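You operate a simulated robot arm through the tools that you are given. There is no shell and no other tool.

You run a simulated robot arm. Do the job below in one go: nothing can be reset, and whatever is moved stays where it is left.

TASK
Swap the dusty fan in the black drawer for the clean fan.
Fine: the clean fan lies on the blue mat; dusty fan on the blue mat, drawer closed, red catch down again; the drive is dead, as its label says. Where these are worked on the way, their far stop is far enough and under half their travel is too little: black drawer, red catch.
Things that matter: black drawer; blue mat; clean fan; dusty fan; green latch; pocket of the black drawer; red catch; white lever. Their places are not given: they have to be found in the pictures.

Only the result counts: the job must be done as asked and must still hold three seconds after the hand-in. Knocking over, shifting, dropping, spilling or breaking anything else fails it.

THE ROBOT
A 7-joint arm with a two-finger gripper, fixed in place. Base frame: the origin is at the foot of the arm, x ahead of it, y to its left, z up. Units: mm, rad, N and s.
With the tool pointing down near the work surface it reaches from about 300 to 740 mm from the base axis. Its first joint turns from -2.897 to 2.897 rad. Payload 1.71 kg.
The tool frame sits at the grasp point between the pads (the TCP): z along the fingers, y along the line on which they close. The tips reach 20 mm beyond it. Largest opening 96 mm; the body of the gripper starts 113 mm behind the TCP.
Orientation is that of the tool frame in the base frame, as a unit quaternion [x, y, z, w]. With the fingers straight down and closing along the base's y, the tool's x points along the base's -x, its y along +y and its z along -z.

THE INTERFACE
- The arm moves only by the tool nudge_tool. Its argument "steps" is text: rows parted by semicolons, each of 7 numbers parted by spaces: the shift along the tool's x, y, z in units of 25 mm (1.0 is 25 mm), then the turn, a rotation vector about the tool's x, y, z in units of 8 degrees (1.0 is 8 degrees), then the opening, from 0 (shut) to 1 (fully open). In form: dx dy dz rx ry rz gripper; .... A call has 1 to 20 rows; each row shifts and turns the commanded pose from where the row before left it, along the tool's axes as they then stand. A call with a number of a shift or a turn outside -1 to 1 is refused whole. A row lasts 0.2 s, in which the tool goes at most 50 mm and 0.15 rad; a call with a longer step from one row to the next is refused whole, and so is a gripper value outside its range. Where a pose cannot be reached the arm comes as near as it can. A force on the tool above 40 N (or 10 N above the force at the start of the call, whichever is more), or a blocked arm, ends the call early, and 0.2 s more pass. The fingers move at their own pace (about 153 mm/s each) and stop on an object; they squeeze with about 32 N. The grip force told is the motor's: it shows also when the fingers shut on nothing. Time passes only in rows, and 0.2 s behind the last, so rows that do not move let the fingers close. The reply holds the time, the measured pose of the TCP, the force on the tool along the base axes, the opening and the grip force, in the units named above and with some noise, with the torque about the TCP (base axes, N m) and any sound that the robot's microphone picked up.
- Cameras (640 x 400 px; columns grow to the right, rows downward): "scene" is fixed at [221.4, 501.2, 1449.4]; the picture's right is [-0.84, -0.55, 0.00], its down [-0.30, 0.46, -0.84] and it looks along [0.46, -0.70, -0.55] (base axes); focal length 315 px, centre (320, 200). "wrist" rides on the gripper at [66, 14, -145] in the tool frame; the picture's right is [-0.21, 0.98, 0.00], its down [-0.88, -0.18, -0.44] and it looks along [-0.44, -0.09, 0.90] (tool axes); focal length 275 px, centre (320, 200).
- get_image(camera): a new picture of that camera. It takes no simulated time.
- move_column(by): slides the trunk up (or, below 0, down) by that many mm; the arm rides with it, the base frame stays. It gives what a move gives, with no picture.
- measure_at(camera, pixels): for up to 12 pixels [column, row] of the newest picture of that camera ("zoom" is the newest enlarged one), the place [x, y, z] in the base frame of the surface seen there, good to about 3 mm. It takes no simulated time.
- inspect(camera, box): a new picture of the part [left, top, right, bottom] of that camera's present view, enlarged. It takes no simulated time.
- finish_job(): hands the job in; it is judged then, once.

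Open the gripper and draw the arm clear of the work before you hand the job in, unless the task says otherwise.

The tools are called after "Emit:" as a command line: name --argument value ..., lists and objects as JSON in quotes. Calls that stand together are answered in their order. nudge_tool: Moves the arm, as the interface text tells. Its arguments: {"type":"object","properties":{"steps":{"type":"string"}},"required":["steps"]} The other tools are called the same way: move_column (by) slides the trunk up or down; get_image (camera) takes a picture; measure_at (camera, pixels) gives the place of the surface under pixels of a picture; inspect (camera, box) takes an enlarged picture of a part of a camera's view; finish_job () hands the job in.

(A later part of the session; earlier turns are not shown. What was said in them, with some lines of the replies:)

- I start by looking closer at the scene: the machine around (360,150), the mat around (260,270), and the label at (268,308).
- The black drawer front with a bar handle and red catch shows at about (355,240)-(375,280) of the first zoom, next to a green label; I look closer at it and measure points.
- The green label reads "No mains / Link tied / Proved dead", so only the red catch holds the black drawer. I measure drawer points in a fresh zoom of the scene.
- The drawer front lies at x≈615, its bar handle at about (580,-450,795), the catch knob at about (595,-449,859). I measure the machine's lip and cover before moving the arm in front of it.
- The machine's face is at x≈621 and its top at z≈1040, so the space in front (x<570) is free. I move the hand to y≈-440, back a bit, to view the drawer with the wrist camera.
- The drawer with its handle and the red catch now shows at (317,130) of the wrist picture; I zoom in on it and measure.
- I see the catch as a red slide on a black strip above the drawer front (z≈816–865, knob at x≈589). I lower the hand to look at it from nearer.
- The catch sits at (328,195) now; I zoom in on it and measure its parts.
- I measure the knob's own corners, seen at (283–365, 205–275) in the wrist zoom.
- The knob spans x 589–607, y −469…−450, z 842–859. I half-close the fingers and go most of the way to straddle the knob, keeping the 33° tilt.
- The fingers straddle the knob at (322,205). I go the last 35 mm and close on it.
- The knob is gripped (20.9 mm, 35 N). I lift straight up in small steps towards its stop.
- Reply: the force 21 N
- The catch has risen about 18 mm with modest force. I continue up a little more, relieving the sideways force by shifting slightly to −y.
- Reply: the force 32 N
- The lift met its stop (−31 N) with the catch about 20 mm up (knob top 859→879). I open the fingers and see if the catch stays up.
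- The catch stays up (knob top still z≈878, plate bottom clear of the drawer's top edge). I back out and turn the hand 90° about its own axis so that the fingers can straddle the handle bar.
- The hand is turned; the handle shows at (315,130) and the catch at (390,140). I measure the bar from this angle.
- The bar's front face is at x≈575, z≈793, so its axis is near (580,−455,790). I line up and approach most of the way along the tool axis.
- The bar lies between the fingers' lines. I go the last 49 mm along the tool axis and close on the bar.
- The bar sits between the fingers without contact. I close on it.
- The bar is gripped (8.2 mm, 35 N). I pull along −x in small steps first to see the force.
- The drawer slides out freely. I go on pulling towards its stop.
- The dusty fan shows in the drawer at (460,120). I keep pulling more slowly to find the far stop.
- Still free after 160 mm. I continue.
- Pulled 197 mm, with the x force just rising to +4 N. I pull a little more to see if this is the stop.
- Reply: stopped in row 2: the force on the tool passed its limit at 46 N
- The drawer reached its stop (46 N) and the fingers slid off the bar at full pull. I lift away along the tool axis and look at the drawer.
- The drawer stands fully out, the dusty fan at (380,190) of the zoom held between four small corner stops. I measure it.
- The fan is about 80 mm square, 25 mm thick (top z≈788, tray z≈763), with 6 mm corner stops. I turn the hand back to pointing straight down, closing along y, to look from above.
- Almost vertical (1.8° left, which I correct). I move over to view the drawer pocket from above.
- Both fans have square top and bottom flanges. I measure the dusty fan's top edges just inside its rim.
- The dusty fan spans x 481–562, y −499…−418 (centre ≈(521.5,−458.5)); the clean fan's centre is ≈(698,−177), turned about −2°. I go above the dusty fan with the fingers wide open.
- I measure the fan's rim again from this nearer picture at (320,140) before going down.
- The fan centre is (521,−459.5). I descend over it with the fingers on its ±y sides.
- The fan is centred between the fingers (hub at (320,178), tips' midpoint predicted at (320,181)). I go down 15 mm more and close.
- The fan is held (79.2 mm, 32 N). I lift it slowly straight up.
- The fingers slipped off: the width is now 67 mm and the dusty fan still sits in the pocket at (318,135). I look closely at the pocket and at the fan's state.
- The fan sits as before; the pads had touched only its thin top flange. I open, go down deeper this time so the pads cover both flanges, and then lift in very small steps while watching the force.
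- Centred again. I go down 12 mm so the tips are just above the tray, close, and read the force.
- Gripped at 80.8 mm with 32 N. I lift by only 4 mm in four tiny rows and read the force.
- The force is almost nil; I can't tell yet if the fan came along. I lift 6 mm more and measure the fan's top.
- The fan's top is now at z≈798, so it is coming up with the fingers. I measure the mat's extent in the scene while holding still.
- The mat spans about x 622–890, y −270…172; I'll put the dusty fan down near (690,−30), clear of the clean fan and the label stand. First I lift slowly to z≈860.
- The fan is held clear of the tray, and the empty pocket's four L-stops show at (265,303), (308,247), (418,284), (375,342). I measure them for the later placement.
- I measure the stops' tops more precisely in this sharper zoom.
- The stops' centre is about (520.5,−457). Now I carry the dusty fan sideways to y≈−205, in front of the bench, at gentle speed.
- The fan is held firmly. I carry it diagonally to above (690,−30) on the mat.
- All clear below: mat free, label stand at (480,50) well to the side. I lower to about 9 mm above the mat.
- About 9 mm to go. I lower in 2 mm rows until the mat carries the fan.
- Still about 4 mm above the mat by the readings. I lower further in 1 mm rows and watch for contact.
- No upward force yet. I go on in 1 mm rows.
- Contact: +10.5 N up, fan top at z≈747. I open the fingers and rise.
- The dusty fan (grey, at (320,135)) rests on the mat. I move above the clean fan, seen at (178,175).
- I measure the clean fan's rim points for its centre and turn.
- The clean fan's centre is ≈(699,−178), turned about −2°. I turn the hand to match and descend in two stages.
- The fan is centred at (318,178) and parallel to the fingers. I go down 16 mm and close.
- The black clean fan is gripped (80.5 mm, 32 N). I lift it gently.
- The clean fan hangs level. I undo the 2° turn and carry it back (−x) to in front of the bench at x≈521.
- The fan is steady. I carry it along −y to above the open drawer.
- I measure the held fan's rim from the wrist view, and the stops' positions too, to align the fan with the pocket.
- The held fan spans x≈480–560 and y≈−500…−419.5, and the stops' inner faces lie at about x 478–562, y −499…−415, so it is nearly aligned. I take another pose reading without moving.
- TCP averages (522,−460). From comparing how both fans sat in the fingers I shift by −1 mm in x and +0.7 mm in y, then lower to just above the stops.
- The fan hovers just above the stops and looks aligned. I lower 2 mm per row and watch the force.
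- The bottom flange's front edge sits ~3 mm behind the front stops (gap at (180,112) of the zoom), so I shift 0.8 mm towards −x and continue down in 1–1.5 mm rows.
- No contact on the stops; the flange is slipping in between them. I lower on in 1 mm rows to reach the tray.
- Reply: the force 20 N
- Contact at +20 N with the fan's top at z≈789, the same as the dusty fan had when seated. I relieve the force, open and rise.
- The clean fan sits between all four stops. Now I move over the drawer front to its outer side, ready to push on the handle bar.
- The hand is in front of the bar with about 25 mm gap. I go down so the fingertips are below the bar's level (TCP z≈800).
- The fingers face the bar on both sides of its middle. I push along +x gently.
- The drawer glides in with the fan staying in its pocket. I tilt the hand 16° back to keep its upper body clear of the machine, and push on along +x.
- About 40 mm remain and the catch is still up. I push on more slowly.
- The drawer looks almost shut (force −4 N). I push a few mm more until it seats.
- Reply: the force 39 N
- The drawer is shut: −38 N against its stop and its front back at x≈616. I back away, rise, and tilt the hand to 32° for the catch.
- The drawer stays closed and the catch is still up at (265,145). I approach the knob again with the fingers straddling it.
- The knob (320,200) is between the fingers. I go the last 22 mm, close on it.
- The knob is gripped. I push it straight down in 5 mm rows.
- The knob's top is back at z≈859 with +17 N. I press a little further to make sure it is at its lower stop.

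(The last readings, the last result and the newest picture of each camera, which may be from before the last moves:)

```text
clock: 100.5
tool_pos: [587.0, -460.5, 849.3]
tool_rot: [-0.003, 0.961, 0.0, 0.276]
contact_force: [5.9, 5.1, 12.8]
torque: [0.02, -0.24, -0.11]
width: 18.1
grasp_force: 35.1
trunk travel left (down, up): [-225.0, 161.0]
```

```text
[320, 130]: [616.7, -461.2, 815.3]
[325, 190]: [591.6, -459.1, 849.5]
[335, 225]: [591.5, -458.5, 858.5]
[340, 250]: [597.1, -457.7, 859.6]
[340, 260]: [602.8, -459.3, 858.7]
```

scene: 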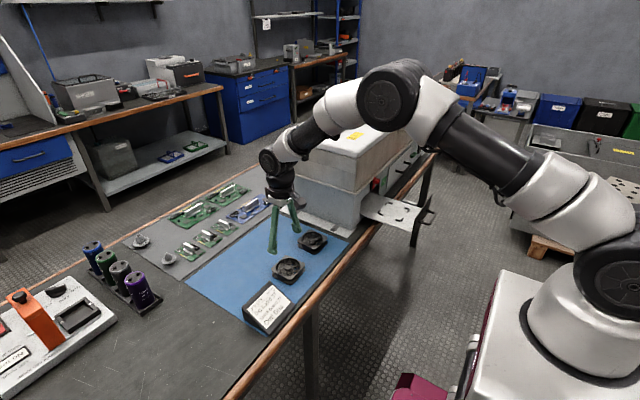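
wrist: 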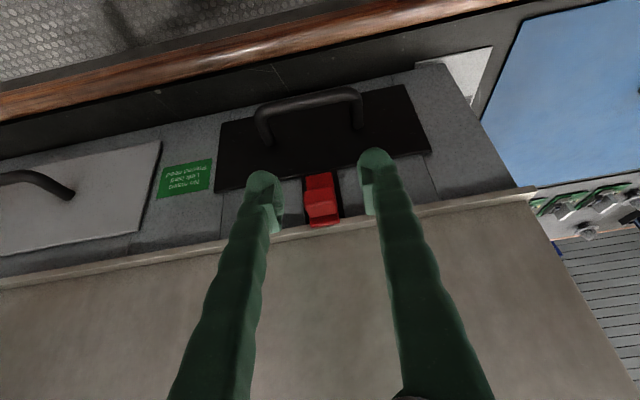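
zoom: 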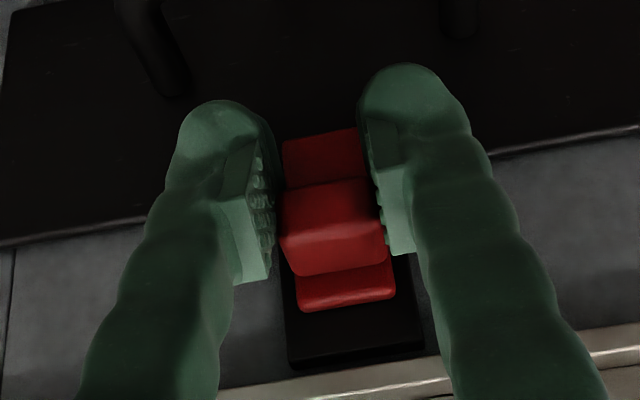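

The fingers slid while the knob stayed with its top at z≈859, its original height, so the catch is at its lower stop. I open, back off and look.

Emit:
nudge_tool --steps "-0.03 0 -0.05 0 0 0 0.1; 0 0 0 0 0 0 0.5; 0 0 0 0 0 0 0.5; 0.4 0 -0.64 0 0 0 0.5; 0.4 0 -0.64 0 0 0 0.5; 0.4 0 -0.64 0 0 0 0.5; 0.4 0 -0.64 0 0 0 0.5; 0.4 0 -0.64 0 0 0 0.5; 0 0 0 0 0 0 0.5"

Emit:
get_image --camera "wrist"

Emit:
inspect --camera "wrist" --box '[278, 140, 378, 240]'

Emit:
inspect --camera "scene" --box '[345, 160, 425, 220]'

Emit:
measure_at --camera "zoom" --pixels '[[265, 155], [265, 168], [240, 205], [238, 215], [250, 140], [160, 270], [150, 385], [240, 300], [262, 180]]'

```text
clock: 102.5
tool_pos: [500.8, -461.6, 892.7]
tool_rot: [-0.002, 0.961, -0.001, 0.278]
contact_force: [-0.2, -0.3, 0.2]
torque: [0.0, 0.0, -0.01]
width: 48.1
grasp_force: 0.1
trunk travel left (down, up): [-225.0, 161.0]
```

```text
taken
```

wrist: 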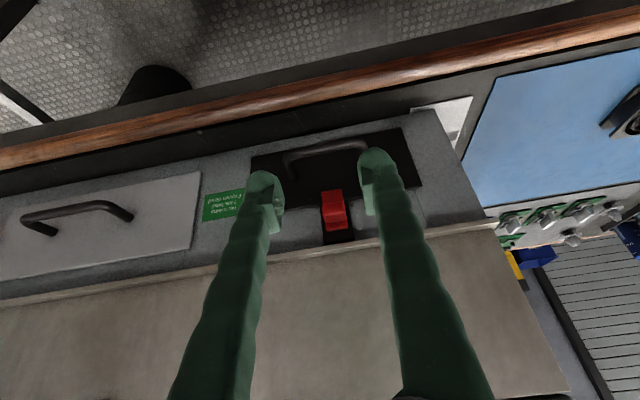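

```text
4.00 times, centred on (328, 190) of wrist
```

zoom: 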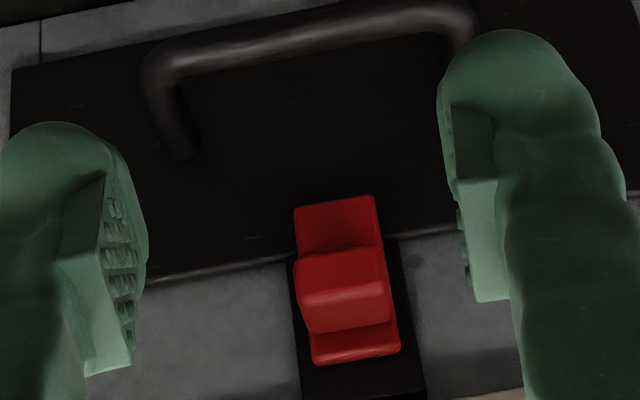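

```text
6.67 times, centred on (385, 190) of scene
```

zoom: 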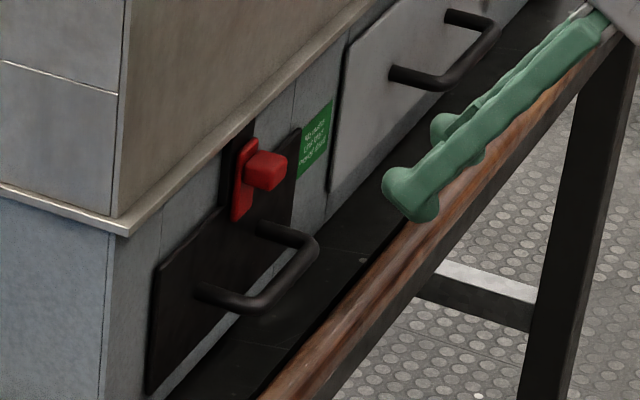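

```text
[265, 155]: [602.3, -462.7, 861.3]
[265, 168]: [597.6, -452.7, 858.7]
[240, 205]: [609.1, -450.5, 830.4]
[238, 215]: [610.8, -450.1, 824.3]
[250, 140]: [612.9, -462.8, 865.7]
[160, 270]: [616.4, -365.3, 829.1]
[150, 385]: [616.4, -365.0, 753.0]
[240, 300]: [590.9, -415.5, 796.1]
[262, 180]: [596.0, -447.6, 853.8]
```

Drawer and catch look the same as at the start (knob at (265,168), front at (150–300,140–385)). I open the gripper and draw the arm clear upwards and back.

Emit:
nudge_tool --steps "0.6 0 -0.8 0 0 0 0.7; 0.6 0 -0.8 0 0 0 1; 0 0 -1 0 0 0 1; 0 0 -1 0 0 0 1; 0 0 -1 0 0 0 1; 0 0 -1 0 0 0 1; 0 0 0 0 1 0 1; 0 0 0 0 1 0 1; 0 0 0 0 1 0 1; 0 0 0 0 1 0 1; 0 0.9 -0.2 0 0 0 1; 0 0.9 -0.2 0 0 0 1; 0 0.9 -0.2 0 0 0 1; 0 0.9 -0.2 0 0 0 1; 0 0.9 -0.2 0 0 0 1; 0 0.9 -0.2 0 0 0 1; 0 0 0 0 0 0 1"

Emit:
get_image --camera "scene"

Emit:
get_image --camera "wrist"

Emit:
inspect --camera "scene" --box '[240, 150, 420, 320]'

```text
clock: 106.1
tool_pos: [400.8, -325.1, 1024.5]
tool_rot: [-0.002, 1.0, -0.001, 0.002]
contact_force: [-0.5, -0.9, -0.1]
torque: [-0.01, -0.01, 0.0]
width: 96.2
grasp_force: 0.0
trunk travel left (down, up): [-225.0, 161.0]
```

```text
taken
```

scene: 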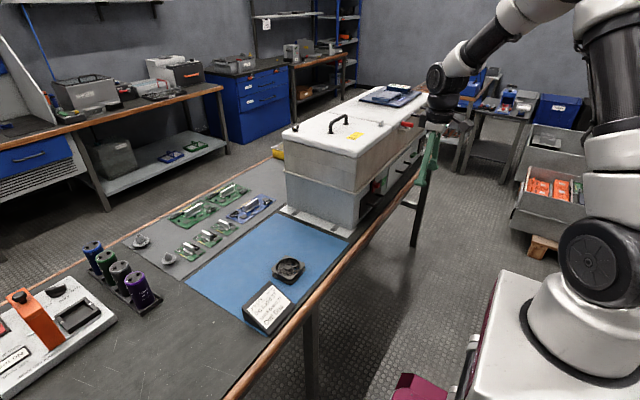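

```text
taken
```

wrist: 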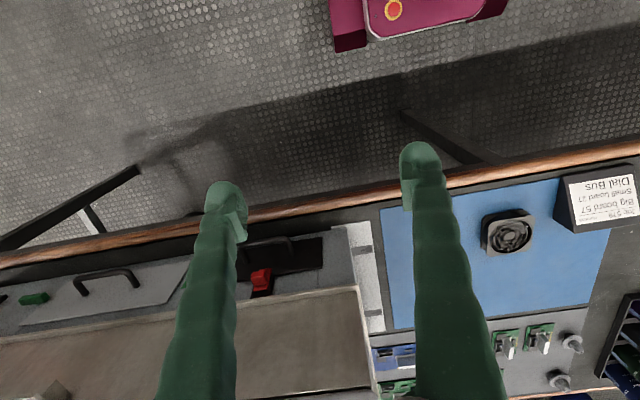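

```text
2.35 times, centred on (330, 235) of scene
```

zoom: 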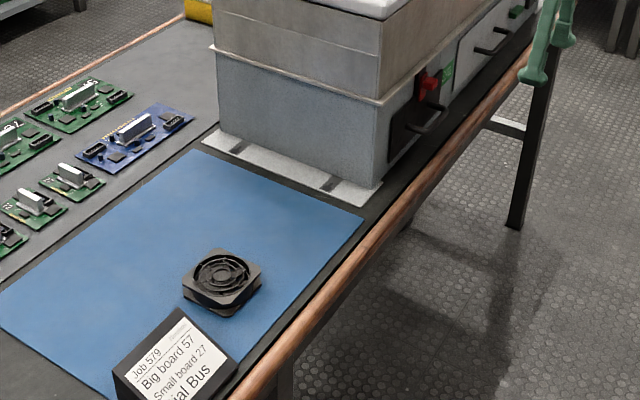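

The dusty fan lies flat on the mat at (221,277) of the zoom. The clean fan is in the closed drawer, the red catch is down, and the arm is clear with the gripper open. I hand the job in.

Emit:
finish_job

```text
The job is handed in.
```

The fans are swapped. The clean fan is in the pocket of the black drawer, and the dusty fan lies flat on the blue mat. The job is handed in, but I haven't seen the verdict.

- **Drawer:** it is closed and was pushed home against its stop. Its front is back at its starting position.
- **Red catch:** it is down again, at its lower stop and the same height as at the start.
- **Drive:** its label reads "No mains / Link tied / Proved dead", so I left the green latch and the white lever alone.
- **Lifting the dusty fan:** on the first try the fingers slid off and the fan stayed in its pocket. A deeper grip lifted it on the second try.
- **Opening the drawer:** the fingers also slid off the handle when the drawer reached its far stop. Nothing else was disturbed.

The gripper is open and the arm is clear of the bench.
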